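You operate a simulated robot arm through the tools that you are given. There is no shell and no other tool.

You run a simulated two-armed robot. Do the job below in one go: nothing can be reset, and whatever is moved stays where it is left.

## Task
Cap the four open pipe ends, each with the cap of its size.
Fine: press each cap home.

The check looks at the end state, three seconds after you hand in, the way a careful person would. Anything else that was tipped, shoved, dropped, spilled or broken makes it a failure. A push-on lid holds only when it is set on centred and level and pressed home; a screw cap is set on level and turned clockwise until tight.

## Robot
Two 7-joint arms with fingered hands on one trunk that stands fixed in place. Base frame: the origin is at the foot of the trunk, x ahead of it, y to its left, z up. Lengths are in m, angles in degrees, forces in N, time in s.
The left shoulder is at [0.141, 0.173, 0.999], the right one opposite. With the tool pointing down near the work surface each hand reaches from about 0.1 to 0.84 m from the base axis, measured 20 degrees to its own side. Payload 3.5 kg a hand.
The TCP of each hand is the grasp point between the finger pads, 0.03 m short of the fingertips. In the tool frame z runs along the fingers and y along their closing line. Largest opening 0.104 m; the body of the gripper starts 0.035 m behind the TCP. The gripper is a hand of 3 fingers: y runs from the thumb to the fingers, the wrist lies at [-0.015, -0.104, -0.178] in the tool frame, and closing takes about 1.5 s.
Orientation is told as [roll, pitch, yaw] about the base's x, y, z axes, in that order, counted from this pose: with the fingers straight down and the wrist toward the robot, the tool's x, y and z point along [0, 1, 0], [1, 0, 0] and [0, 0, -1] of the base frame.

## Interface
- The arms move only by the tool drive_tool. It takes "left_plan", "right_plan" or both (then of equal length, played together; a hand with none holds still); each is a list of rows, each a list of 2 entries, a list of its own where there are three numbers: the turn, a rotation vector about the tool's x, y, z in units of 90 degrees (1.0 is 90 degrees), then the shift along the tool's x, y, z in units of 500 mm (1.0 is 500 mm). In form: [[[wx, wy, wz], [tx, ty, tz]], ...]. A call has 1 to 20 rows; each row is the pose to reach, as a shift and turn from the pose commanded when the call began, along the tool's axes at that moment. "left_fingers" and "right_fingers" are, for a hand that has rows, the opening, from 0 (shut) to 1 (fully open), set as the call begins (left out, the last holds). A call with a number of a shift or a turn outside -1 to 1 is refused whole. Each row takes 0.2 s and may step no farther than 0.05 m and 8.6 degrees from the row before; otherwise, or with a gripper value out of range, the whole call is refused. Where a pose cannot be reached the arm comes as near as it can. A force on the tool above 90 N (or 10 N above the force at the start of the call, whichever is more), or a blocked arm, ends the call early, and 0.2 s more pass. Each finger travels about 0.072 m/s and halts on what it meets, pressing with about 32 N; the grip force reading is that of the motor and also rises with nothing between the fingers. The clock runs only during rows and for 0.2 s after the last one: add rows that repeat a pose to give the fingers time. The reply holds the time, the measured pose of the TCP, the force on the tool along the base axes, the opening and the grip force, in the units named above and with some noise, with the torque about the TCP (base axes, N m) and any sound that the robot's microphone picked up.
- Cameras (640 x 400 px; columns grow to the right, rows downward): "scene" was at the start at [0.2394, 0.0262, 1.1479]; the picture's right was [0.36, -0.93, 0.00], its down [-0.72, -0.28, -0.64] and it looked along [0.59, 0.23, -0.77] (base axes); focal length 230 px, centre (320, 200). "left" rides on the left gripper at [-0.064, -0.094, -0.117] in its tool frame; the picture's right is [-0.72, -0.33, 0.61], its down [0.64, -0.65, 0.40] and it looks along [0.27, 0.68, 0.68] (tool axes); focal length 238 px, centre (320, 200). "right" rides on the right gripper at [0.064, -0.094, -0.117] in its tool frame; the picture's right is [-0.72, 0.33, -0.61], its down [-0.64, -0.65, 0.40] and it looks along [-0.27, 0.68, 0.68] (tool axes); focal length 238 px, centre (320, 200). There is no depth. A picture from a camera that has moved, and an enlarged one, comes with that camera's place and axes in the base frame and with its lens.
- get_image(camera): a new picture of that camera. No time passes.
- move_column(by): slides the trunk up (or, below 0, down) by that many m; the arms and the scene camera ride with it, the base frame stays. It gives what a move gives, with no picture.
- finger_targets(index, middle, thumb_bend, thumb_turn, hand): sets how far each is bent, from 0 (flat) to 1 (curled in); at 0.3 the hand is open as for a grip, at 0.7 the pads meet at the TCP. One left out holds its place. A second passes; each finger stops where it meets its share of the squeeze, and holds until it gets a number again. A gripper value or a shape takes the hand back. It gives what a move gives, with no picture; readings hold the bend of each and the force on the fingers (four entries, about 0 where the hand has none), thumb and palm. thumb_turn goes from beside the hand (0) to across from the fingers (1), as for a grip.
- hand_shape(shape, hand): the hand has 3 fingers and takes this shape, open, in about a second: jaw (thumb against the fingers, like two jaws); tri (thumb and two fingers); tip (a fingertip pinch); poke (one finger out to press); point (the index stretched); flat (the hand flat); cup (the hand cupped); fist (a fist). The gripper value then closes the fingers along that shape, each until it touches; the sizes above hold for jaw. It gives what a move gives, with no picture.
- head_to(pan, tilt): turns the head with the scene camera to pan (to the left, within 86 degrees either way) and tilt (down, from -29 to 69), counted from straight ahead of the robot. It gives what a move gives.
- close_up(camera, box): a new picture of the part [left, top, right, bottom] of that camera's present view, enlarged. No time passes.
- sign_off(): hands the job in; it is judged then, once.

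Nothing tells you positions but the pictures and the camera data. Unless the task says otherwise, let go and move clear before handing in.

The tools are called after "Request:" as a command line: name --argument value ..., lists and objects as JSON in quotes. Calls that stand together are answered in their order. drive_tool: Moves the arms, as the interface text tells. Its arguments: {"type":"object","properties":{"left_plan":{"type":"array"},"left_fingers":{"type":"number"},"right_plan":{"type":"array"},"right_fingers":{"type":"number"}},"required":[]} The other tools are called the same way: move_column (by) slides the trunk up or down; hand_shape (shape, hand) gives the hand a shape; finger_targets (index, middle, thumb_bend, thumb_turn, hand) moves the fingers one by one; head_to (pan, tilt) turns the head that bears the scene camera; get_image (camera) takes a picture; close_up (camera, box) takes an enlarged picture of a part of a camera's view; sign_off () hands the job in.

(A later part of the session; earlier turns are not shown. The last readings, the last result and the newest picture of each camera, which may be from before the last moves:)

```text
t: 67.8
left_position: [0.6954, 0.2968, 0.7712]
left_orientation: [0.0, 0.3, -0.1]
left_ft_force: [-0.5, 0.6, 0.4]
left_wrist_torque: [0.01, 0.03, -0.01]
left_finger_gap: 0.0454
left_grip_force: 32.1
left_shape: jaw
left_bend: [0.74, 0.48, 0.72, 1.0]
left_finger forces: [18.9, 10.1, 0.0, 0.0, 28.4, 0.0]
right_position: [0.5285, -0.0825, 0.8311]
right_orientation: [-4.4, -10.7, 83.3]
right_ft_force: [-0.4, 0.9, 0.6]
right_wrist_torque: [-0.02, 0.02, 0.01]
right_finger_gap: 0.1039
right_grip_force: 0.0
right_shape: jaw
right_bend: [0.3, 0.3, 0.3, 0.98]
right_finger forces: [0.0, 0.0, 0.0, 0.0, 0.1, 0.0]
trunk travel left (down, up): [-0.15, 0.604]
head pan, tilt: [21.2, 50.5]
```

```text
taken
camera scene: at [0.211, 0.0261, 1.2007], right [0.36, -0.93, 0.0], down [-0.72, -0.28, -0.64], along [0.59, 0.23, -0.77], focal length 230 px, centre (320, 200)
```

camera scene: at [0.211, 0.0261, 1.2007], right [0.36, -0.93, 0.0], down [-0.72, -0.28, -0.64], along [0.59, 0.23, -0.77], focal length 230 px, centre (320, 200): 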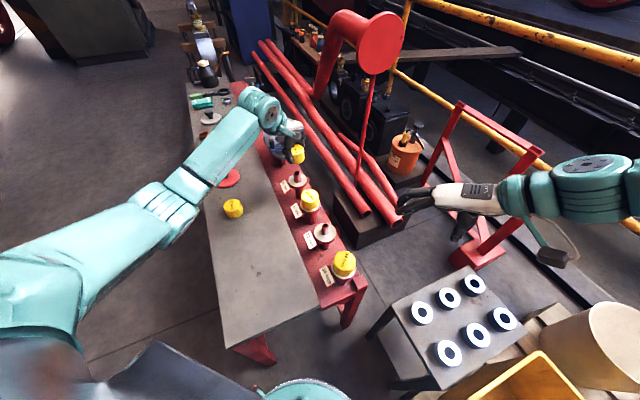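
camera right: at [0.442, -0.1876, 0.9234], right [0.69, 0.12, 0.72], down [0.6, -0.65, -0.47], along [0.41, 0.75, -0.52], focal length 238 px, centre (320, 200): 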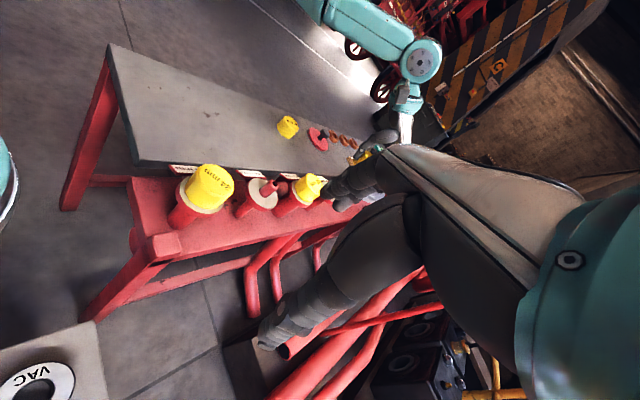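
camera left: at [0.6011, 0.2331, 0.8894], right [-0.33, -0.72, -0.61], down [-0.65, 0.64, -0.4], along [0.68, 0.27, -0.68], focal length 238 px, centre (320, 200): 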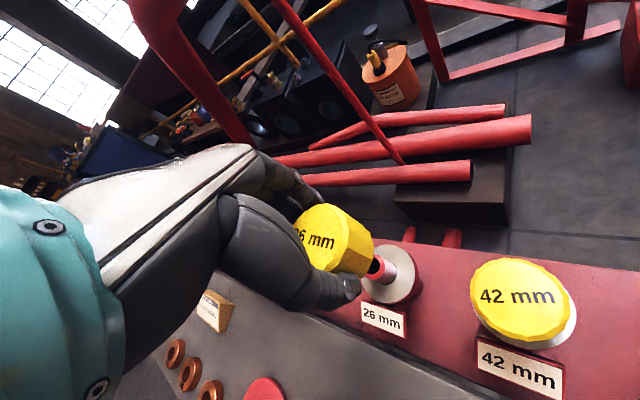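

I shift the right hand up and forward for a clear side view of the 26 mm pipe and zoom the left camera for the alignment.

Request:
drive_tool --right_plan '[[[0, 0, 0], [-0.044, 0.016, -0.055]], [[0, 0, 0], [-0.088, 0.032, -0.11]], [[0, 0, 0], [-0.132, 0.048, -0.165]], [[0, 0, 0], [-0.177, 0.064, -0.22]], [[0, 0, 0], [-0.177, 0.064, -0.22]], [[0, 0, 0], [-0.177, 0.064, -0.22]]]'

Request:
get_image --camera "right"

Request:
close_up --camera "left" --box '[290, 190, 430, 330]'

Request:
close_up --camera "scene" --box '[270, 130, 330, 190]'

```text
t: 69.2
left_position: [0.6951, 0.2963, 0.7708]
left_orientation: [-0.2, 0.2, 0.0]
left_ft_force: [-0.8, -1.0, -0.1]
left_wrist_torque: [0.01, 0.03, 0.04]
left_finger_gap: 0.0454
left_grip_force: 32.0
left_shape: jaw
left_bend: [0.74, 0.48, 0.72, 1.0]
left_finger forces: [18.8, 10.2, 0.1, 0.1, 28.4, 0.1]
right_position: [0.6107, -0.0605, 0.9476]
right_orientation: [-4.4, -11.8, 83.3]
right_ft_force: [-0.1, 0.3, -0.2]
right_wrist_torque: [-0.04, -0.02, -0.01]
right_finger_gap: 0.104
right_grip_force: 0.1
right_shape: jaw
right_bend: [0.3, 0.3, 0.3, 0.98]
right_finger forces: [0.0, 0.1, 0.1, 0.0, 0.0, 0.1]
right hand out of reach, approached as far as the arm can: row 1, 2, 3, 4, 5, 6
trunk travel left (down, up): [-0.15, 0.604]
head pan, tilt: [21.2, 50.5]
```

```text
taken
camera right: at [0.525, -0.167, 1.0369], right [0.69, 0.1, 0.72], down [0.6, -0.64, -0.48], along [0.41, 0.76, -0.5], focal length 238 px, centre (320, 200)
```

right: 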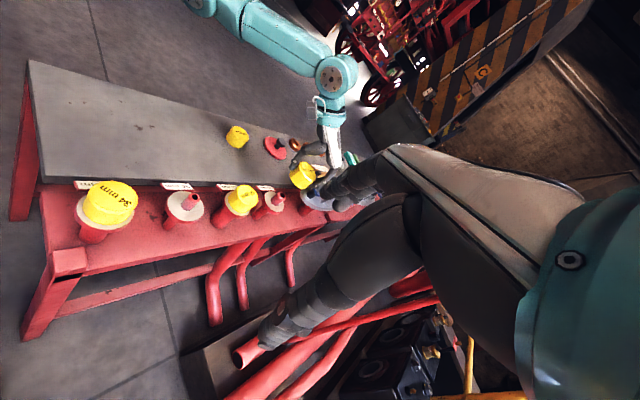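

```text
2.86 times, centred on (360, 260) of left
camera zoom: at [0.6006, 0.2335, 0.8894], right [-0.33, -0.72, -0.61], down [-0.65, 0.64, -0.4], along [0.68, 0.27, -0.68], focal length 681 px, centre (206, 29)
```

zoom: 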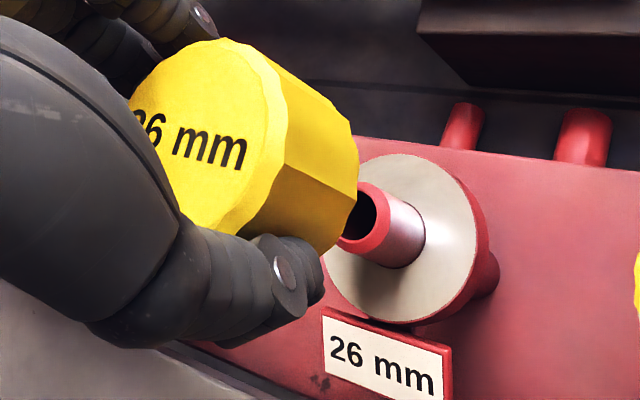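

```text
6.67 times, centred on (300, 160) of scene
camera zoom: at [0.2109, 0.0262, 1.2007], right [0.36, -0.93, 0.0], down [-0.72, -0.28, -0.64], along [0.59, 0.23, -0.77], focal length 1536 px, centre (453, 467)
```

zoom: 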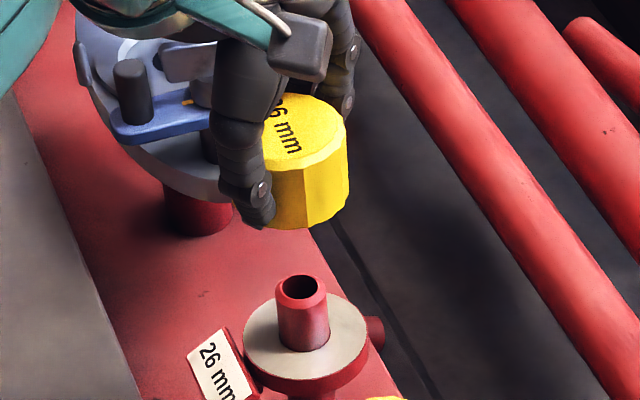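

The 26 mm pipe reads at about (0.708, 0.306). I align over it and descend to roughly 2 cm above the rim.

Request:
drive_tool --left_plan '[[[0, 0, 0], [0.008, 0.0134, 0.03]], [[0, 0, 0], [0.017, 0.0268, 0.07]], [[0, 0, 0], [0.017, 0.0268, 0.106]], [[0, 0, 0], [0.017, 0.0268, 0.106]]]'

Request:
close_up --camera "left" --box '[290, 190, 430, 330]'

Request:
close_up --camera "scene" --box '[280, 150, 320, 190]'

Request:
close_up --camera "right" --box '[240, 165, 320, 225]'

```text
t: 70.2
left_position: [0.7085, 0.3054, 0.7177]
left_orientation: [0.0, 0.2, 0.0]
left_ft_force: [0.1, -0.8, -0.7]
left_wrist_torque: [0.0, 0.01, -0.01]
left_finger_gap: 0.0454
left_grip_force: 31.9
left_shape: jaw
left_bend: [0.74, 0.48, 0.72, 1.0]
left_finger forces: [18.9, 10.2, 0.0, 0.0, 28.3, 0.1]
right_position: [0.61, -0.0619, 0.9467]
right_orientation: [-4.4, -11.8, 83.2]
right_ft_force: [0.0, -0.2, -0.2]
right_wrist_torque: [0.0, 0.0, 0.01]
right_finger_gap: 0.1038
right_grip_force: 0.1
right_shape: jaw
right_bend: [0.3, 0.3, 0.3, 0.98]
right_finger forces: [0.1, 0.1, 0.0, 0.1, 0.0, 0.1]
trunk travel left (down, up): [-0.15, 0.604]
head pan, tilt: [21.2, 50.5]
```

```text
2.86 times, centred on (360, 260) of left
camera zoom: at [0.6145, 0.2419, 0.8361], right [-0.33, -0.72, -0.61], down [-0.65, 0.64, -0.4], along [0.68, 0.27, -0.68], focal length 681 px, centre (206, 29)
```

zoom: 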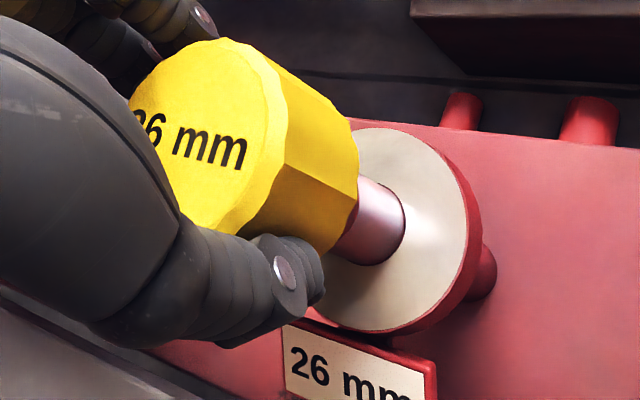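

```text
10.00 times, centred on (300, 170) of scene
camera zoom: at [0.2109, 0.0262, 1.2007], right [0.36, -0.93, 0.0], down [-0.72, -0.28, -0.64], along [0.59, 0.23, -0.77], focal length 2304 px, centre (520, 500)
```

zoom: 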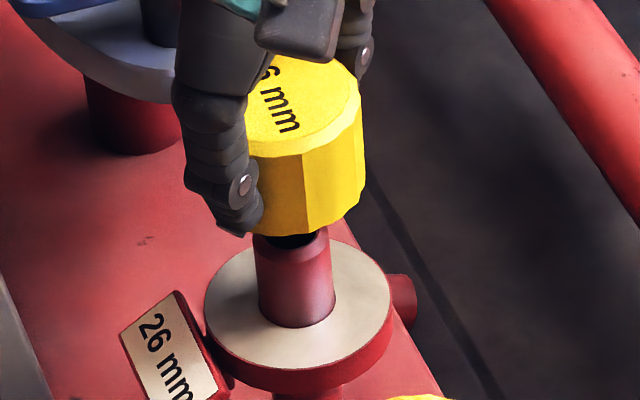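

```text
6.67 times, centred on (280, 195) of right
camera zoom: at [0.5249, -0.167, 1.0368], right [0.69, 0.1, 0.72], down [0.6, -0.64, -0.48], along [0.41, 0.76, -0.5], focal length 1589 px, centre (587, 233)
```

zoom: 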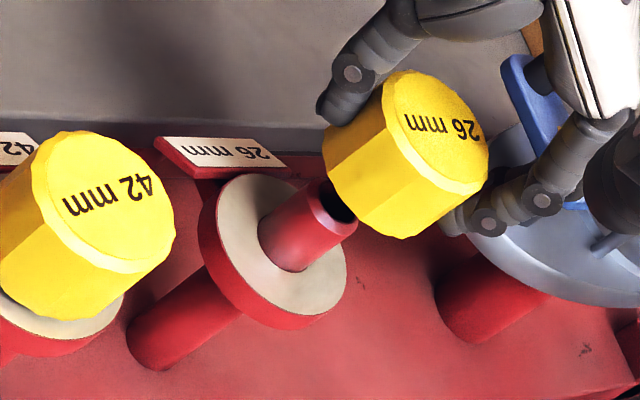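

Alignment is good in both side views. I lower the 26 mm cap.

Request:
drive_tool --left_plan '[[[0, 0, 0], [0, 0, 0.012]], [[0, 0, 0], [0, 0, 0.024]], [[0, 0, 0], [0, 0, 0.036]], [[0, 0, 0], [0, 0, 0.044]], [[0, 0, 0], [0, 0, 0.052]], [[0, 0, 0], [0, 0, 0.06]]]'

Request:
close_up --camera "right" --box '[240, 165, 320, 225]'

Request:
close_up --camera "scene" --box '[280, 150, 320, 190]'

```text
t: 71.6
left_position: [0.7075, 0.3056, 0.6903]
left_orientation: [-0.2, 0.1, 0.1]
left_ft_force: [-1.5, -0.9, 1.9]
left_wrist_torque: [-0.05, 0.09, -0.03]
left_finger_gap: 0.0452
left_grip_force: 31.9
left_shape: jaw
left_bend: [0.74, 0.48, 0.72, 1.0]
left_finger forces: [18.9, 9.9, 0.0, 0.0, 29.0, 0.0]
right_position: [0.6108, -0.0604, 0.9464]
right_orientation: [-4.5, -11.9, 83.3]
right_ft_force: [0.0, -0.2, 0.6]
right_wrist_torque: [0.01, -0.05, 0.01]
right_finger_gap: 0.1039
right_grip_force: 0.1
right_shape: jaw
right_bend: [0.3, 0.3, 0.3, 0.98]
right_finger forces: [0.0, 0.0, 0.0, 0.0, 0.0, 0.1]
trunk travel left (down, up): [-0.15, 0.604]
head pan, tilt: [21.2, 50.5]
```

```text
6.67 times, centred on (280, 195) of right
camera zoom: at [0.5247, -0.1671, 1.0369], right [0.69, 0.1, 0.72], down [0.6, -0.64, -0.48], along [0.41, 0.76, -0.5], focal length 1589 px, centre (587, 233)
```

zoom: 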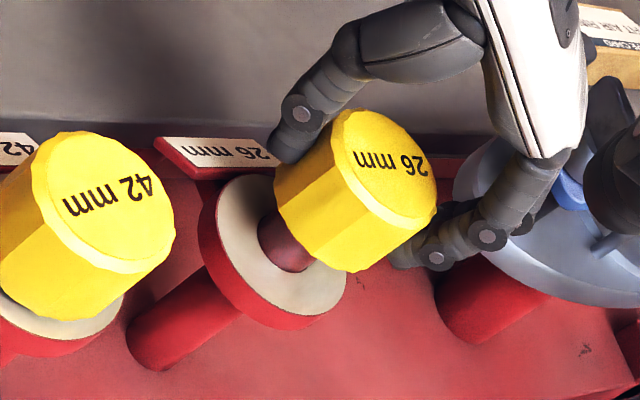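

```text
10.00 times, centred on (300, 170) of scene
camera zoom: at [0.2107, 0.026, 1.2008], right [0.36, -0.93, 0.0], down [-0.72, -0.28, -0.64], along [0.59, 0.23, -0.77], focal length 2304 px, centre (520, 500)
```

zoom: 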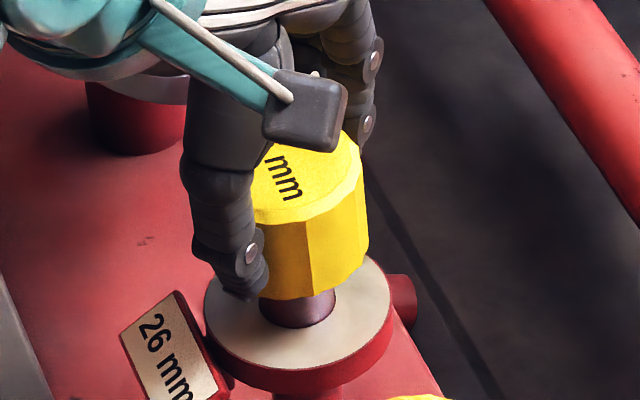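

Very light force so far. I continue slowly, stopping to check.

Request:
drive_tool --left_plan '[[[0, 0, 0], [0, 0, 0.005]], [[0, 0, 0], [0, 0, 0.01]], [[0, 0, 0], [0, 0, 0.014]]]'

Request:
close_up --camera "right" --box '[240, 165, 320, 225]'

Request:
close_up --camera "left" --box '[290, 190, 430, 330]'

```text
t: 72.4
left_position: [0.7087, 0.3051, 0.6818]
left_orientation: [-0.2, 0.0, 0.0]
left_ft_force: [-0.8, -1.8, 1.1]
left_wrist_torque: [-0.06, 0.05, -0.01]
left_finger_gap: 0.0451
left_grip_force: 32.0
left_shape: jaw
left_bend: [0.74, 0.48, 0.72, 1.0]
left_finger forces: [19.3, 9.8, 0.0, 0.0, 29.2, 0.0]
right_position: [0.6103, -0.0596, 0.9453]
right_orientation: [-4.5, -11.8, 83.3]
right_ft_force: [0.6, 0.1, -0.6]
right_wrist_torque: [0.02, -0.02, -0.02]
right_finger_gap: 0.1038
right_grip_force: 0.2
right_shape: jaw
right_bend: [0.3, 0.3, 0.3, 0.98]
right_finger forces: [0.1, 0.0, 0.0, 0.0, 0.0, 0.1]
trunk travel left (down, up): [-0.15, 0.604]
head pan, tilt: [21.2, 50.5]
```

```text
6.67 times, centred on (280, 195) of right
camera zoom: at [0.5248, -0.1672, 1.0368], right [0.69, 0.1, 0.72], down [0.6, -0.64, -0.48], along [0.41, 0.76, -0.5], focal length 1589 px, centre (587, 233)
```

zoom: 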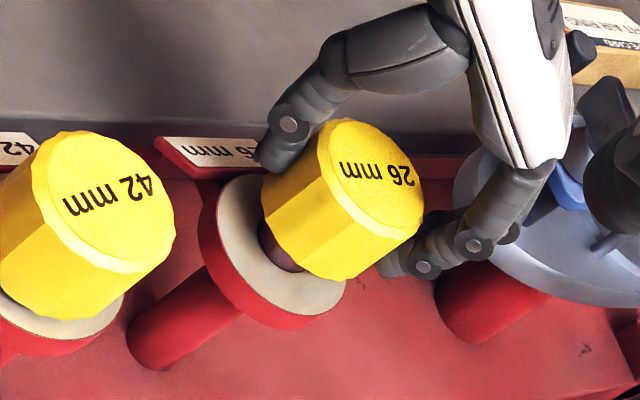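

```text
2.86 times, centred on (360, 260) of left
camera zoom: at [0.6137, 0.2423, 0.7997], right [-0.33, -0.72, -0.61], down [-0.65, 0.64, -0.4], along [0.68, 0.27, -0.68], focal length 681 px, centre (206, 29)
```

zoom: 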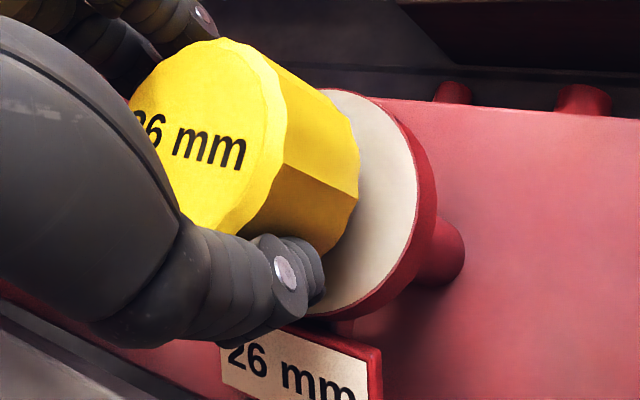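

The cap is sliding over the pipe with hardly any force and stays level. I press it down to the seat.

Request:
drive_tool --left_plan '[[[0, 0, 0], [0, 0, 0.008]], [[0, 0, 0], [0, 0, 0.016]], [[0, 0, 0], [0, 0, 0.022]], [[0, 0, 0], [0, 0, 0.026]], [[0, 0, 0], [0, 0, 0.03]], [[0, 0, 0], [0, 0, 0.034]], [[0, 0, 0], [0, 0, 0.038]], [[0, 0, 0], [0, 0, 0.042]]]'

Request:
close_up --camera "right" --box '[240, 165, 320, 225]'

Request:
close_up --camera "left" --box '[290, 190, 430, 330]'

```text
t: 74.2
left_position: [0.7085, 0.3052, 0.6646]
left_orientation: [-0.1, -0.3, 0.0]
left_ft_force: [-8.5, -5.3, 21.3]
left_wrist_torque: [-0.18, 0.45, -0.08]
left_finger_gap: 0.0458
left_grip_force: 31.7
left_shape: jaw
left_bend: [0.75, 0.49, 0.72, 1.0]
left_finger forces: [18.7, 8.7, 0.0, 0.0, 35.5, 0.0]
right_position: [0.6088, -0.0616, 0.9493]
right_orientation: [-4.6, -11.8, 83.4]
right_ft_force: [0.1, 0.1, 0.4]
right_wrist_torque: [-0.01, -0.02, -0.02]
right_finger_gap: 0.104
right_grip_force: 0.0
right_shape: jaw
right_bend: [0.3, 0.3, 0.3, 0.98]
right_finger forces: [0.0, 0.0, 0.1, 0.0, 0.0, 0.0]
trunk travel left (down, up): [-0.15, 0.604]
head pan, tilt: [21.2, 50.5]
heard: snap
```

```text
6.67 times, centred on (280, 195) of right
camera zoom: at [0.5225, -0.1681, 1.0383], right [0.68, 0.1, 0.72], down [0.6, -0.64, -0.48], along [0.41, 0.76, -0.5], focal length 1589 px, centre (587, 233)
```

zoom: 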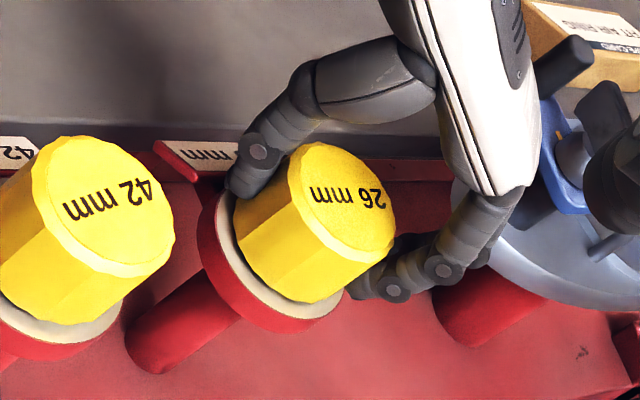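

```text
2.86 times, centred on (360, 260) of left
camera zoom: at [0.6134, 0.2415, 0.7829], right [-0.32, -0.72, -0.61], down [-0.65, 0.64, -0.41], along [0.69, 0.27, -0.68], focal length 681 px, centre (206, 29)
```

zoom: 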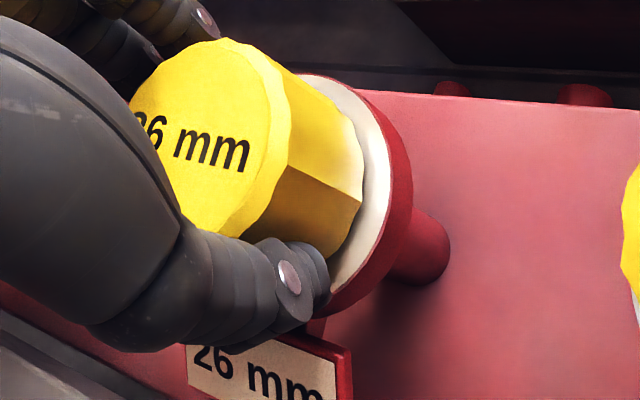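

Snap heard: the 26 mm cap is home. I ease off, open partway and rise.

Request:
drive_tool --left_plan '[[[0, 0, 0], [0, 0, -0.006]], [[0, 0, 0], [0, 0, -0.006]]]'

Request:
drive_tool --left_plan '[[[0, 0, 0], [0, 0, 0]], [[0, 0, 0], [0, 0, 0]], [[0, 0, 0], [0, 0, 0]], [[0, 0, 0], [0, 0, 0]], [[0, 0, 0], [0, 0, 0]], [[0, 0, 0], [0, 0, -0.01]], [[0, 0, 0], [0, 0, -0.03]], [[0, 0, 0], [0, 0, -0.08]], [[0, 0, 0], [0, 0, -0.16]], [[0, 0, 0], [0, 0, -0.24]]]' --left_fingers 0.65

Request:
get_image --camera "left"

Request:
get_image --camera "right"

```text
t: 74.8
left_position: [0.708, 0.305, 0.6662]
left_orientation: [-0.1, 0.0, -0.1]
left_ft_force: [-0.5, -5.6, 14.7]
left_wrist_torque: [-0.16, 0.1, -0.04]
left_finger_gap: 0.0459
left_grip_force: 32.3
left_shape: jaw
left_bend: [0.74, 0.49, 0.72, 1.0]
left_finger forces: [22.0, 10.4, 0.0, 0.0, 31.7, 0.0]
right_position: [0.6105, -0.0617, 0.9464]
right_orientation: [-4.6, -11.8, 83.4]
right_ft_force: [-0.1, 0.7, 0.8]
right_wrist_torque: [-0.02, 0.02, -0.02]
right_finger_gap: 0.1038
right_grip_force: 0.1
right_shape: jaw
right_bend: [0.3, 0.3, 0.3, 0.98]
right_finger forces: [0.1, 0.1, 0.1, 0.1, 0.0, 0.1]
trunk travel left (down, up): [-0.15, 0.604]
head pan, tilt: [21.2, 50.5]
```

```text
t: 77.0
left_position: [0.7071, 0.3052, 0.7824]
left_orientation: [-0.1, 0.2, 0.1]
left_ft_force: [-0.5, 0.6, -0.1]
left_wrist_torque: [-0.03, -0.03, 0.0]
left_finger_gap: 0.0671
left_grip_force: 0.0
left_shape: jaw
left_bend: [0.28, 0.39, 0.62, 1.0]
left_finger forces: [0.0, 0.1, 0.0, 0.0, 0.1, 0.0]
right_position: [0.6113, -0.0602, 0.9456]
right_orientation: [-4.6, -11.8, 83.3]
right_ft_force: [0.0, -1.2, 0.5]
right_wrist_torque: [0.0, -0.03, 0.03]
right_finger_gap: 0.1038
right_grip_force: 0.2
right_shape: jaw
right_bend: [0.3, 0.3, 0.3, 0.98]
right_finger forces: [0.0, 0.0, 0.1, 0.1, 0.0, 0.0]
trunk travel left (down, up): [-0.15, 0.604]
head pan, tilt: [21.2, 50.5]
```

```text
taken
camera left: at [0.6141, 0.2427, 0.9013], right [-0.33, -0.72, -0.61], down [-0.65, 0.64, -0.4], along [0.68, 0.27, -0.68], focal length 238 px, centre (320, 200)
```

left: 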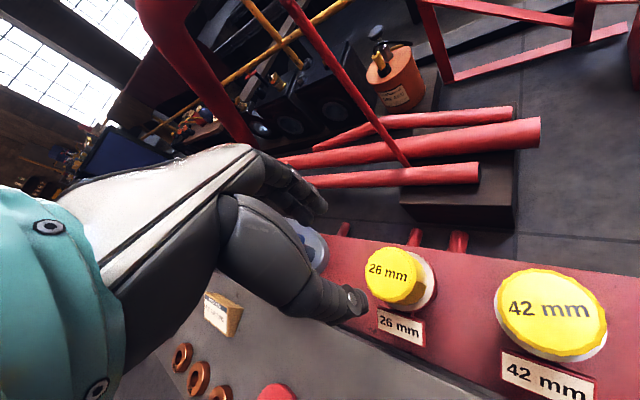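

```text
taken
camera right: at [0.5247, -0.1671, 1.0369], right [0.69, 0.1, 0.72], down [0.6, -0.64, -0.48], along [0.41, 0.76, -0.5], focal length 238 px, centre (320, 200)
```

right: 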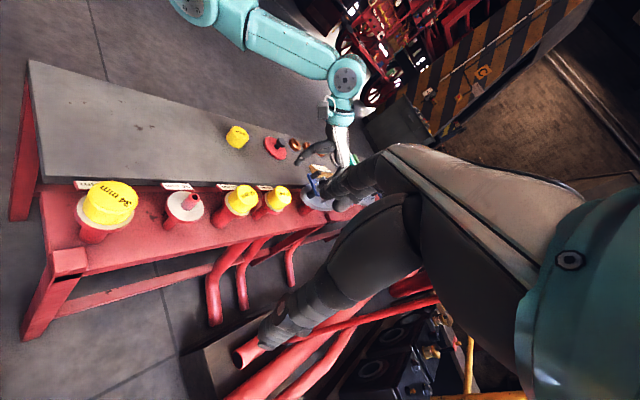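

Three are done. I go over the 20 mm cap.

Request:
drive_tool --left_plan '[[[0, 0, 0], [0.05, -0.06, 0]], [[0, 0, 0], [0.1, -0.12, 0]], [[0, 0, 0], [0.15, -0.18, 0]], [[0, 0, 0], [0.2, -0.24, 0]], [[0, 0, 0], [0.25, -0.3, 0]], [[0, 0, 0], [0.286, -0.354, 0]], [[0, 0, 0], [0.286, -0.354, 0]]]' --left_fingers 0.85

Request:
get_image --camera "left"

Request:
close_up --camera "left" --box '[340, 235, 450, 325]'

```text
t: 78.6
left_position: [0.5313, 0.4511, 0.7834]
left_orientation: [-0.1, 0.2, -0.1]
left_ft_force: [-0.3, -0.3, -0.6]
left_wrist_torque: [0.03, -0.03, -0.02]
left_finger_gap: 0.0884
left_grip_force: 0.1
left_shape: jaw
left_bend: [0.27, 0.33, 0.44, 0.99]
left_finger forces: [0.0, 0.1, 0.0, 0.1, 0.0, 0.1]
right_position: [0.6107, -0.0605, 0.9456]
right_orientation: [-4.5, -11.8, 83.3]
right_ft_force: [1.0, 0.4, 0.1]
right_wrist_torque: [-0.02, 0.0, -0.01]
right_finger_gap: 0.1039
right_grip_force: 0.1
right_shape: jaw
right_bend: [0.3, 0.3, 0.3, 0.98]
right_finger forces: [0.0, 0.0, 0.1, 0.0, 0.1, 0.0]
trunk travel left (down, up): [-0.15, 0.604]
head pan, tilt: [21.2, 50.5]
```

```text
taken
camera left: at [0.4374, 0.3872, 0.9025], right [-0.33, -0.72, -0.61], down [-0.65, 0.64, -0.4], along [0.68, 0.27, -0.68], focal length 238 px, centre (320, 200)
```

left: 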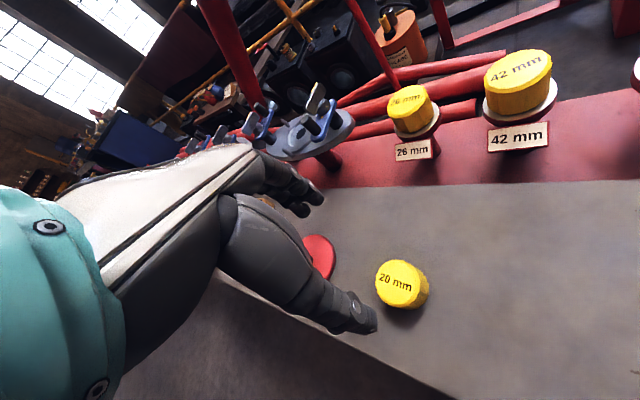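

```text
4.44 times, centred on (395, 280) of left
camera zoom: at [0.4374, 0.3872, 0.9025], right [-0.33, -0.72, -0.61], down [-0.65, 0.64, -0.4], along [0.68, 0.27, -0.68], focal length 1059 px, centre (-13, -156)
```

zoom: 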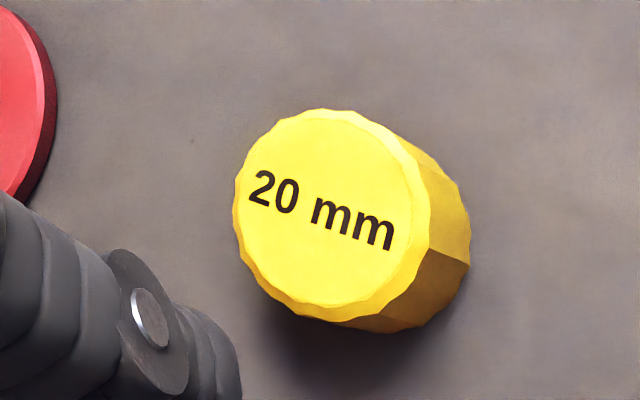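

The 20 mm cap reads at (0.5375, 0.460). I descend and grip it.

Request:
drive_tool --left_plan '[[[0, 0, 0], [0.017, 0.012, 0.06]], [[0, 0, 0], [0.017, 0.012, 0.13]], [[0, 0, 0], [0.017, 0.012, 0.2]], [[0, 0, 0], [0.017, 0.012, 0.26]], [[0, 0, 0], [0.017, 0.012, 0.31]], [[0, 0, 0], [0.017, 0.012, 0.33]], [[0, 0, 0], [0.017, 0.012, 0.33]]]'

Request:
drive_tool --left_plan '[[[0, 0, 0], [0, 0, 0]], [[0, 0, 0], [0, 0, 0]], [[0, 0, 0], [0, 0, 0]], [[0, 0, 0], [0, 0, 0]], [[0, 0, 0], [0, 0, 0]], [[0, 0, 0], [0, 0, 0]], [[0, 0, 0], [0, 0, 0]], [[0, 0, 0], [0, 0, 0]]]' --left_fingers 0

Request:
close_up --camera "left" --box '[300, 190, 380, 270]'

```text
t: 80.2
left_position: [0.536, 0.4577, 0.618]
left_orientation: [-0.1, 0.1, 0.0]
left_ft_force: [-1.0, 0.4, 1.0]
left_wrist_torque: [0.03, 0.01, -0.01]
left_finger_gap: 0.0879
left_grip_force: 0.1
left_shape: jaw
left_bend: [0.27, 0.33, 0.44, 0.99]
left_finger forces: [0.0, 0.1, 0.0, 0.0, 0.0, 0.0]
right_position: [0.6109, -0.0609, 0.9461]
right_orientation: [-4.6, -11.8, 83.3]
right_ft_force: [0.0, -0.4, 1.0]
right_wrist_torque: [0.0, 0.0, 0.03]
right_finger_gap: 0.1038
right_grip_force: 0.1
right_shape: jaw
right_bend: [0.3, 0.3, 0.3, 0.98]
right_finger forces: [0.0, 0.0, 0.0, 0.0, 0.0, 0.0]
trunk travel left (down, up): [-0.15, 0.604]
head pan, tilt: [21.2, 50.5]
```

```text
t: 82.0
left_position: [0.5362, 0.4578, 0.6182]
left_orientation: [-0.2, 0.2, -0.1]
left_ft_force: [0.3, 0.5, 0.6]
left_wrist_torque: [0.02, -0.03, 0.02]
left_finger_gap: 0.0459
left_grip_force: 32.1
left_shape: jaw
left_bend: [0.74, 0.47, 0.71, 1.0]
left_finger forces: [18.4, 10.3, 0.1, 0.0, 26.9, 0.1]
right_position: [0.6113, -0.06, 0.9472]
right_orientation: [-4.5, -11.8, 83.3]
right_ft_force: [0.0, 0.3, -0.7]
right_wrist_torque: [-0.03, -0.01, 0.0]
right_finger_gap: 0.1037
right_grip_force: 0.0
right_shape: jaw
right_bend: [0.3, 0.3, 0.3, 0.98]
right_finger forces: [0.0, 0.0, 0.0, 0.0, 0.1, 0.0]
trunk travel left (down, up): [-0.15, 0.604]
head pan, tilt: [21.2, 50.5]
```

```text
5.00 times, centred on (340, 230) of left
camera zoom: at [0.4426, 0.3941, 0.7368], right [-0.33, -0.72, -0.61], down [-0.65, 0.64, -0.4], along [0.68, 0.27, -0.68], focal length 1192 px, centre (220, 50)
```

zoom: 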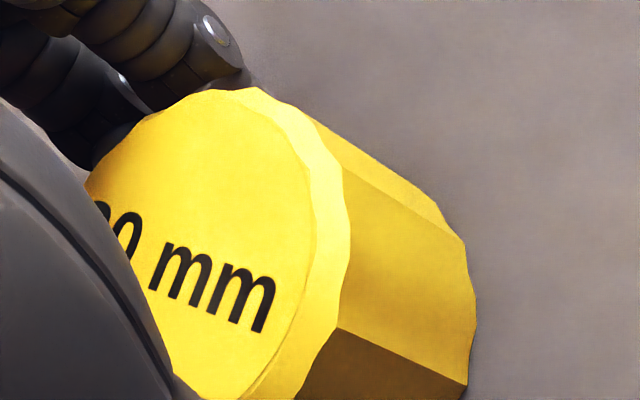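

The 20 mm cap is gripped (offset about 3.5 mm sideways in the hand, which I will allow for). I lift it and carry it toward the 20 mm pipe, turning the hand 45° clockwise on the way.

Request:
drive_tool --left_plan '[[[0, 0, 0], [0, 0, -0.06]], [[0, 0, 0], [0, 0, -0.14]], [[0, 0, 0], [0, 0, -0.22]], [[0, 0, 0], [0, 0, -0.3]], [[0, 0, 0.07], [-0.07, -0.01, -0.31]], [[0, 0, 0.14], [-0.14, -0.01, -0.31]], [[0, 0, 0.21], [-0.21, -0.01, -0.31]], [[0, 0, 0.28], [-0.28, -0.01, -0.31]], [[0, 0, 0.35], [-0.35, -0.01, -0.31]], [[0, 0, 0.42], [-0.42, -0.01, -0.31]], [[0, 0, 0.49], [-0.49, -0.01, -0.31]], [[0, 0, 0.5], [-0.56, -0.01, -0.31]], [[0, 0, 0.5], [-0.6, -0.01, -0.31]], [[0, 0, 0.5], [-0.6, -0.01, -0.31]]]'

Request:
get_image --camera "left"

Request:
get_image --camera "right"

Request:
close_up --camera "left" --box '[280, 190, 440, 350]'

```text
t: 85.0
left_position: [0.5317, 0.158, 0.7746]
left_orientation: [-0.2, 0.1, -45.0]
left_ft_force: [0.3, 0.0, 0.1]
left_wrist_torque: [-0.01, 0.01, 0.0]
left_finger_gap: 0.0455
left_grip_force: 32.1
left_shape: jaw
left_bend: [0.74, 0.47, 0.71, 1.0]
left_finger forces: [18.5, 10.5, 0.0, 0.1, 27.0, 0.0]
right_position: [0.6113, -0.0606, 0.947]
right_orientation: [-4.4, -11.8, 83.3]
right_ft_force: [0.4, 0.0, -0.4]
right_wrist_torque: [-0.04, 0.0, -0.03]
right_finger_gap: 0.1038
right_grip_force: 0.1
right_shape: jaw
right_bend: [0.3, 0.3, 0.3, 0.98]
right_finger forces: [0.2, 0.0, 0.1, 0.0, 0.0, 0.1]
trunk travel left (down, up): [-0.15, 0.604]
head pan, tilt: [21.2, 50.5]
```

```text
taken
camera left: at [0.4215, 0.1798, 0.893], right [-0.74, -0.28, -0.61], down [-0.01, 0.91, -0.41], along [0.67, -0.29, -0.68], focal length 238 px, centre (320, 200)
```

left: 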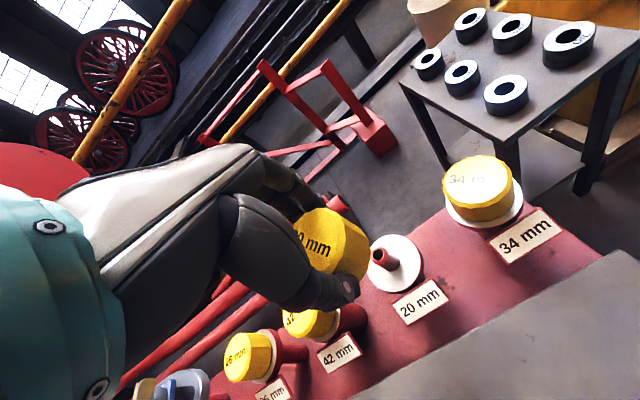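

```text
taken
camera right: at [0.5249, -0.1671, 1.0368], right [0.69, 0.1, 0.72], down [0.6, -0.64, -0.48], along [0.41, 0.76, -0.5], focal length 238 px, centre (320, 200)
```

right: 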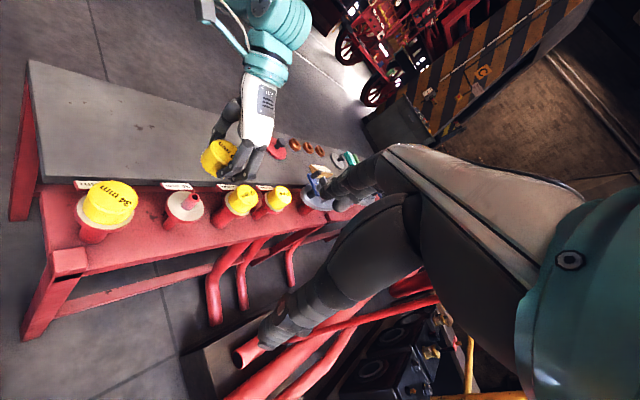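

```text
2.50 times, centred on (360, 270) of left
camera zoom: at [0.4215, 0.1798, 0.893], right [-0.74, -0.28, -0.61], down [-0.01, 0.91, -0.41], along [0.67, -0.29, -0.68], focal length 596 px, centre (220, 25)
```

zoom: 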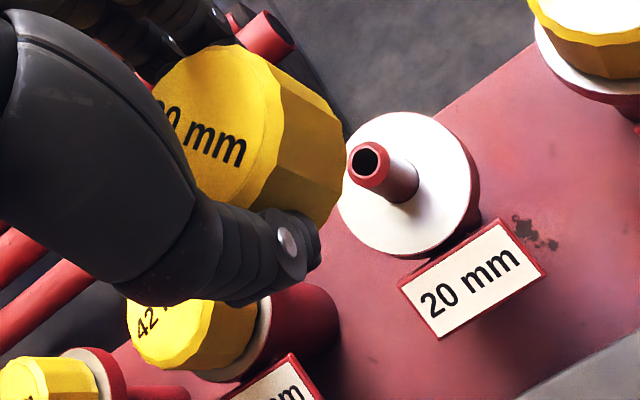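

The 20 mm pipe reads at (0.547, 0.1425). Allowing for the cap's offset in the hand, I align and descend to about 2 cm above the rim.

Request:
drive_tool --left_plan '[[[0, 0, 0], [-0.005, 0.023, 0.03]], [[0, 0, 0], [-0.0098, 0.0457, 0.07]], [[0, 0, 0], [-0.0098, 0.0457, 0.113]], [[0, 0, 0], [-0.0098, 0.0457, 0.113]]]'

Request:
close_up --camera "left" --box '[290, 190, 410, 310]'

Request:
close_up --camera "scene" --box '[300, 205, 350, 255]'

Request:
close_up --camera "right" --box '[150, 165, 230, 225]'

```text
t: 86.0
left_position: [0.5452, 0.1385, 0.7179]
left_orientation: [-0.2, 0.0, -45.1]
left_ft_force: [-0.4, 1.8, 0.1]
left_wrist_torque: [-0.04, 0.0, 0.02]
left_finger_gap: 0.0456
left_grip_force: 32.0
left_shape: jaw
left_bend: [0.74, 0.47, 0.71, 1.0]
left_finger forces: [18.4, 10.5, 0.0, 0.1, 26.8, 0.0]
right_position: [0.6116, -0.0606, 0.9453]
right_orientation: [-4.5, -11.7, 83.2]
right_ft_force: [0.3, -0.1, 0.1]
right_wrist_torque: [-0.01, -0.01, -0.02]
right_finger_gap: 0.1038
right_grip_force: 0.2
right_shape: jaw
right_bend: [0.3, 0.3, 0.3, 0.98]
right_finger forces: [0.0, 0.0, 0.0, 0.0, 0.0, 0.1]
trunk travel left (down, up): [-0.15, 0.604]
head pan, tilt: [21.2, 50.5]
```

```text
3.33 times, centred on (350, 250) of left
camera zoom: at [0.4336, 0.1594, 0.8365], right [-0.74, -0.28, -0.61], down [-0.01, 0.91, -0.41], along [0.67, -0.3, -0.68], focal length 794 px, centre (220, 33)
```

zoom: 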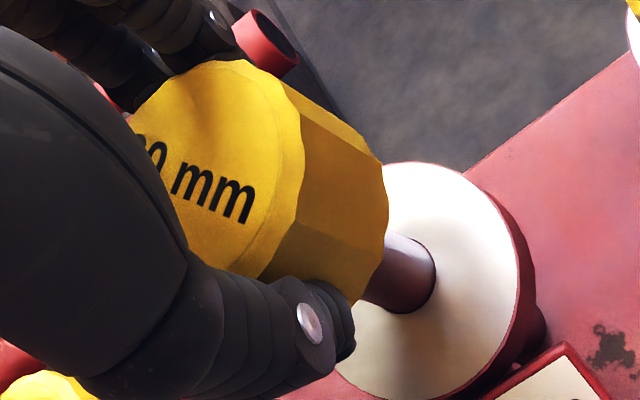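

```text
8.00 times, centred on (325, 230) of scene
camera zoom: at [0.2109, 0.0262, 1.2007], right [0.36, -0.93, 0.0], down [-0.72, -0.28, -0.64], along [0.59, 0.23, -0.77], focal length 1843 px, centre (280, -40)
```

zoom: 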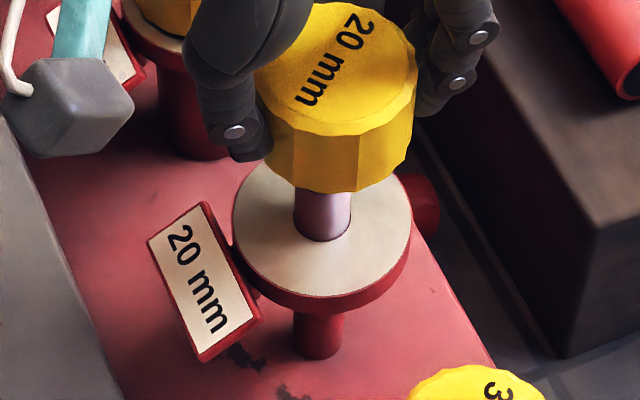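

```text
6.67 times, centred on (190, 195) of right
camera zoom: at [0.5249, -0.167, 1.0368], right [0.69, 0.1, 0.72], down [0.6, -0.64, -0.48], along [0.41, 0.76, -0.5], focal length 1589 px, centre (1187, 233)
```

zoom: 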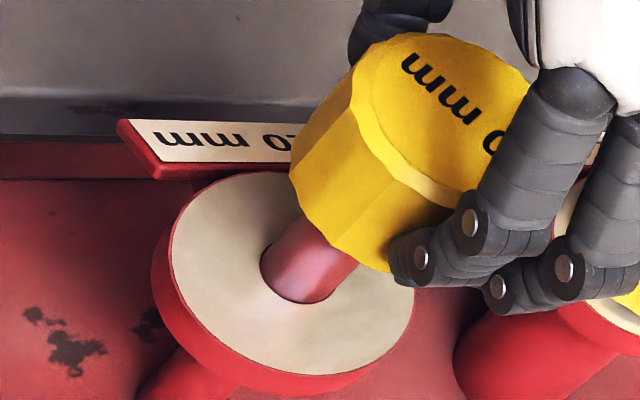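

The scene view shows the cap about 2.7 mm to the right of the pipe axis, the right view about 3 mm forward; both are fixed by moving ~2.7 mm back along the closing line. I correct and recheck.

Request:
drive_tool --left_plan '[[[0, 0, 0], [-0.0006, -0.0056, 0]], [[0, 0, 0], [-0.0006, -0.0056, 0.006]], [[0, 0, 0], [-0.0006, -0.0056, 0.006]]]'

Request:
close_up --camera "scene" --box '[300, 205, 350, 255]'

Request:
close_up --camera "right" --box '[150, 165, 230, 225]'

```text
t: 86.8
left_position: [0.543, 0.1403, 0.7143]
left_orientation: [-0.2, 0.1, -45.0]
left_ft_force: [-0.7, -0.6, -0.3]
left_wrist_torque: [0.04, -0.04, -0.01]
left_finger_gap: 0.0458
left_grip_force: 32.5
left_shape: jaw
left_bend: [0.74, 0.47, 0.71, 1.0]
left_finger forces: [18.3, 10.5, 0.1, 0.0, 27.0, 0.0]
right_position: [0.6114, -0.0612, 0.947]
right_orientation: [-4.5, -11.9, 83.3]
right_ft_force: [0.1, 0.8, -0.7]
right_wrist_torque: [-0.04, 0.03, -0.03]
right_finger_gap: 0.1038
right_grip_force: 0.0
right_shape: jaw
right_bend: [0.3, 0.3, 0.3, 0.98]
right_finger forces: [0.1, 0.1, 0.0, 0.0, 0.0, 0.0]
trunk travel left (down, up): [-0.15, 0.604]
head pan, tilt: [21.2, 50.5]
```

```text
8.00 times, centred on (325, 230) of scene
camera zoom: at [0.2109, 0.0262, 1.2007], right [0.36, -0.93, 0.0], down [-0.72, -0.28, -0.64], along [0.59, 0.23, -0.77], focal length 1843 px, centre (280, -40)
```

zoom: 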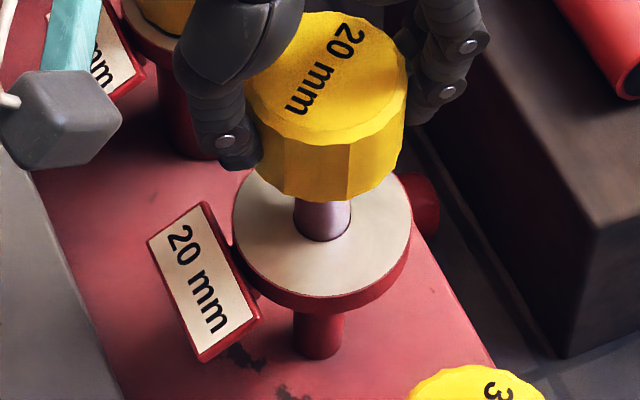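

```text
6.67 times, centred on (190, 195) of right
camera zoom: at [0.5249, -0.167, 1.0368], right [0.69, 0.1, 0.72], down [0.6, -0.64, -0.48], along [0.41, 0.76, -0.5], focal length 1589 px, centre (1187, 233)
```

zoom: 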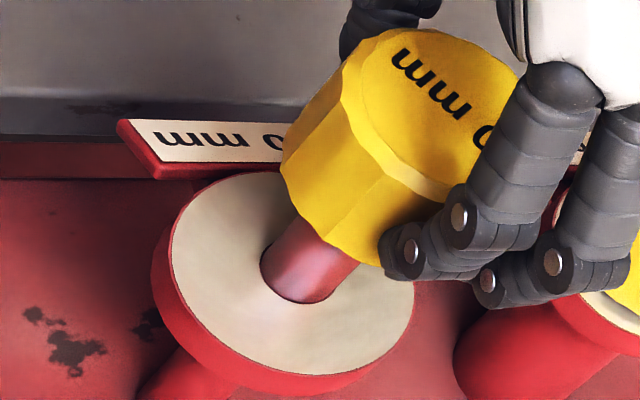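

Both views now agree. I lower the 20 mm cap onto its pipe.

Request:
drive_tool --left_plan '[[[0, 0, 0], [0, 0, 0.012]], [[0, 0, 0], [0, 0, 0.024]], [[0, 0, 0], [0, 0, 0.036]], [[0, 0, 0], [0, 0, 0.044]], [[0, 0, 0], [0, 0, 0.052]], [[0, 0, 0], [0, 0, 0.058]]]'

Request:
close_up --camera "right" --box '[150, 165, 230, 225]'

Request:
close_up --camera "scene" --box '[300, 205, 350, 255]'

Request:
close_up --camera "left" --box '[290, 190, 410, 310]'

```text
t: 88.2
left_position: [0.542, 0.1391, 0.6856]
left_orientation: [-0.2, 0.1, -45.0]
left_ft_force: [0.6, -0.3, 0.0]
left_wrist_torque: [0.04, 0.01, 0.02]
left_finger_gap: 0.0453
left_grip_force: 31.5
left_shape: jaw
left_bend: [0.74, 0.47, 0.71, 1.0]
left_finger forces: [18.3, 10.5, 0.0, 0.0, 26.9, 0.0]
right_position: [0.6113, -0.0607, 0.9467]
right_orientation: [-4.5, -11.8, 83.3]
right_ft_force: [0.5, -0.7, 0.3]
right_wrist_torque: [0.02, 0.02, 0.01]
right_finger_gap: 0.1038
right_grip_force: 0.1
right_shape: jaw
right_bend: [0.3, 0.3, 0.3, 0.98]
right_finger forces: [0.0, 0.0, 0.0, 0.1, 0.0, 0.0]
trunk travel left (down, up): [-0.15, 0.604]
head pan, tilt: [21.2, 50.5]
```

```text
6.67 times, centred on (190, 195) of right
camera zoom: at [0.5249, -0.167, 1.0368], right [0.69, 0.1, 0.72], down [0.6, -0.64, -0.48], along [0.41, 0.76, -0.5], focal length 1589 px, centre (1187, 233)
```

zoom: 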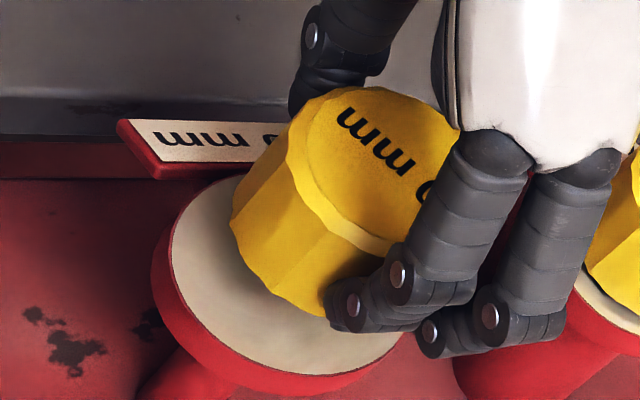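

```text
8.00 times, centred on (325, 230) of scene
camera zoom: at [0.2109, 0.0262, 1.2007], right [0.36, -0.93, 0.0], down [-0.72, -0.28, -0.64], along [0.59, 0.23, -0.77], focal length 1843 px, centre (280, -40)
```

zoom: 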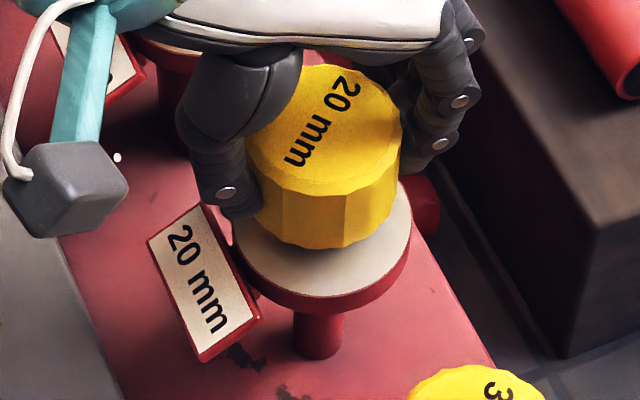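

```text
3.33 times, centred on (350, 250) of left
camera zoom: at [0.4308, 0.1619, 0.8039], right [-0.74, -0.28, -0.61], down [-0.01, 0.91, -0.41], along [0.67, -0.29, -0.68], focal length 794 px, centre (220, 33)
```

zoom: 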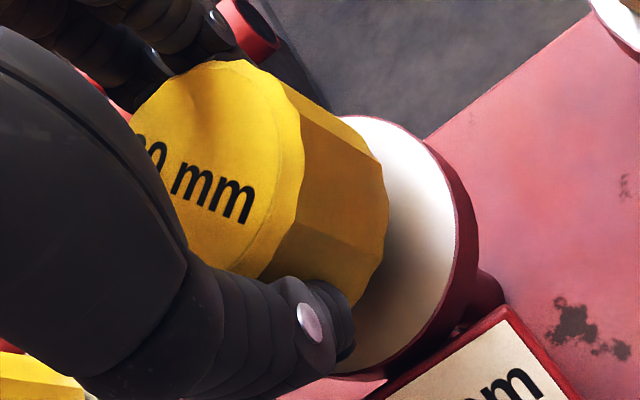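

It went on freely. I press it home.

Request:
drive_tool --left_plan '[[[0, 0, 0], [0, 0, 0.008]], [[0, 0, 0], [0, 0, 0.016]], [[0, 0, 0], [0, 0, 0.024]], [[0, 0, 0], [0, 0, 0.03]], [[0, 0, 0], [0, 0, 0.034]], [[0, 0, 0], [0, 0, 0.038]], [[0, 0, 0], [0, 0, 0.042]], [[0, 0, 0], [0, 0, 0.046]], [[0, 0, 0], [0, 0, 0.05]]]'

Request:
close_up --camera "right" --box '[150, 165, 230, 225]'

Request:
close_up --camera "scene" --box '[300, 205, 350, 255]'

```text
t: 90.2
left_position: [0.5431, 0.1388, 0.6663]
left_orientation: [0.1, -0.4, -45.1]
left_ft_force: [-6.8, 0.3, 33.4]
left_wrist_torque: [0.18, 0.29, 0.03]
left_finger_gap: 0.047
left_grip_force: 32.0
left_shape: jaw
left_bend: [0.75, 0.48, 0.71, 1.0]
left_finger forces: [19.8, 11.1, 0.0, 0.0, 34.2, 0.0]
right_position: [0.6076, -0.0606, 0.9481]
right_orientation: [-4.6, -11.7, 83.4]
right_ft_force: [-0.2, 0.3, 0.1]
right_wrist_torque: [0.01, 0.01, -0.01]
right_finger_gap: 0.1043
right_grip_force: 0.0
right_shape: jaw
right_bend: [0.3, 0.3, 0.3, 0.98]
right_finger forces: [0.0, 0.0, 0.0, 0.0, 0.1, 0.0]
trunk travel left (down, up): [-0.15, 0.604]
head pan, tilt: [21.2, 50.5]
heard: snap
```

```text
6.67 times, centred on (190, 195) of right
camera zoom: at [0.5223, -0.1675, 1.0387], right [0.68, 0.1, 0.72], down [0.6, -0.64, -0.48], along [0.41, 0.76, -0.5], focal length 1589 px, centre (1187, 233)
```

zoom: 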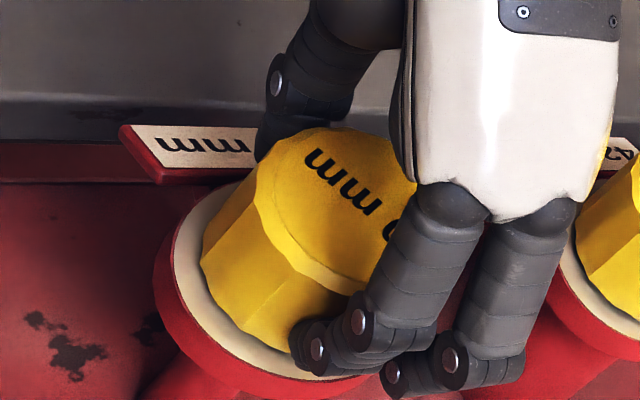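

```text
8.00 times, centred on (325, 230) of scene
camera zoom: at [0.2078, 0.0256, 1.2017], right [0.36, -0.93, 0.0], down [-0.72, -0.28, -0.64], along [0.59, 0.23, -0.77], focal length 1843 px, centre (280, -40)
```

zoom: 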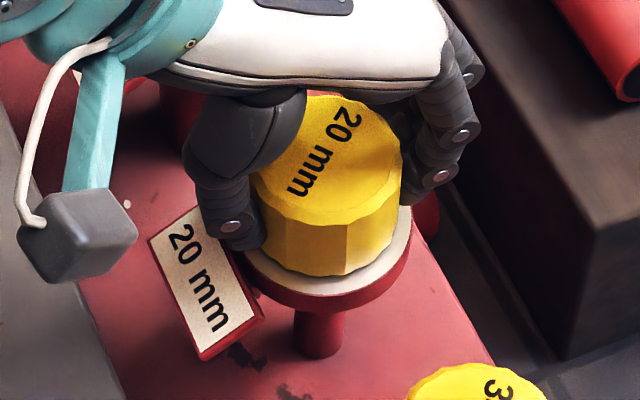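

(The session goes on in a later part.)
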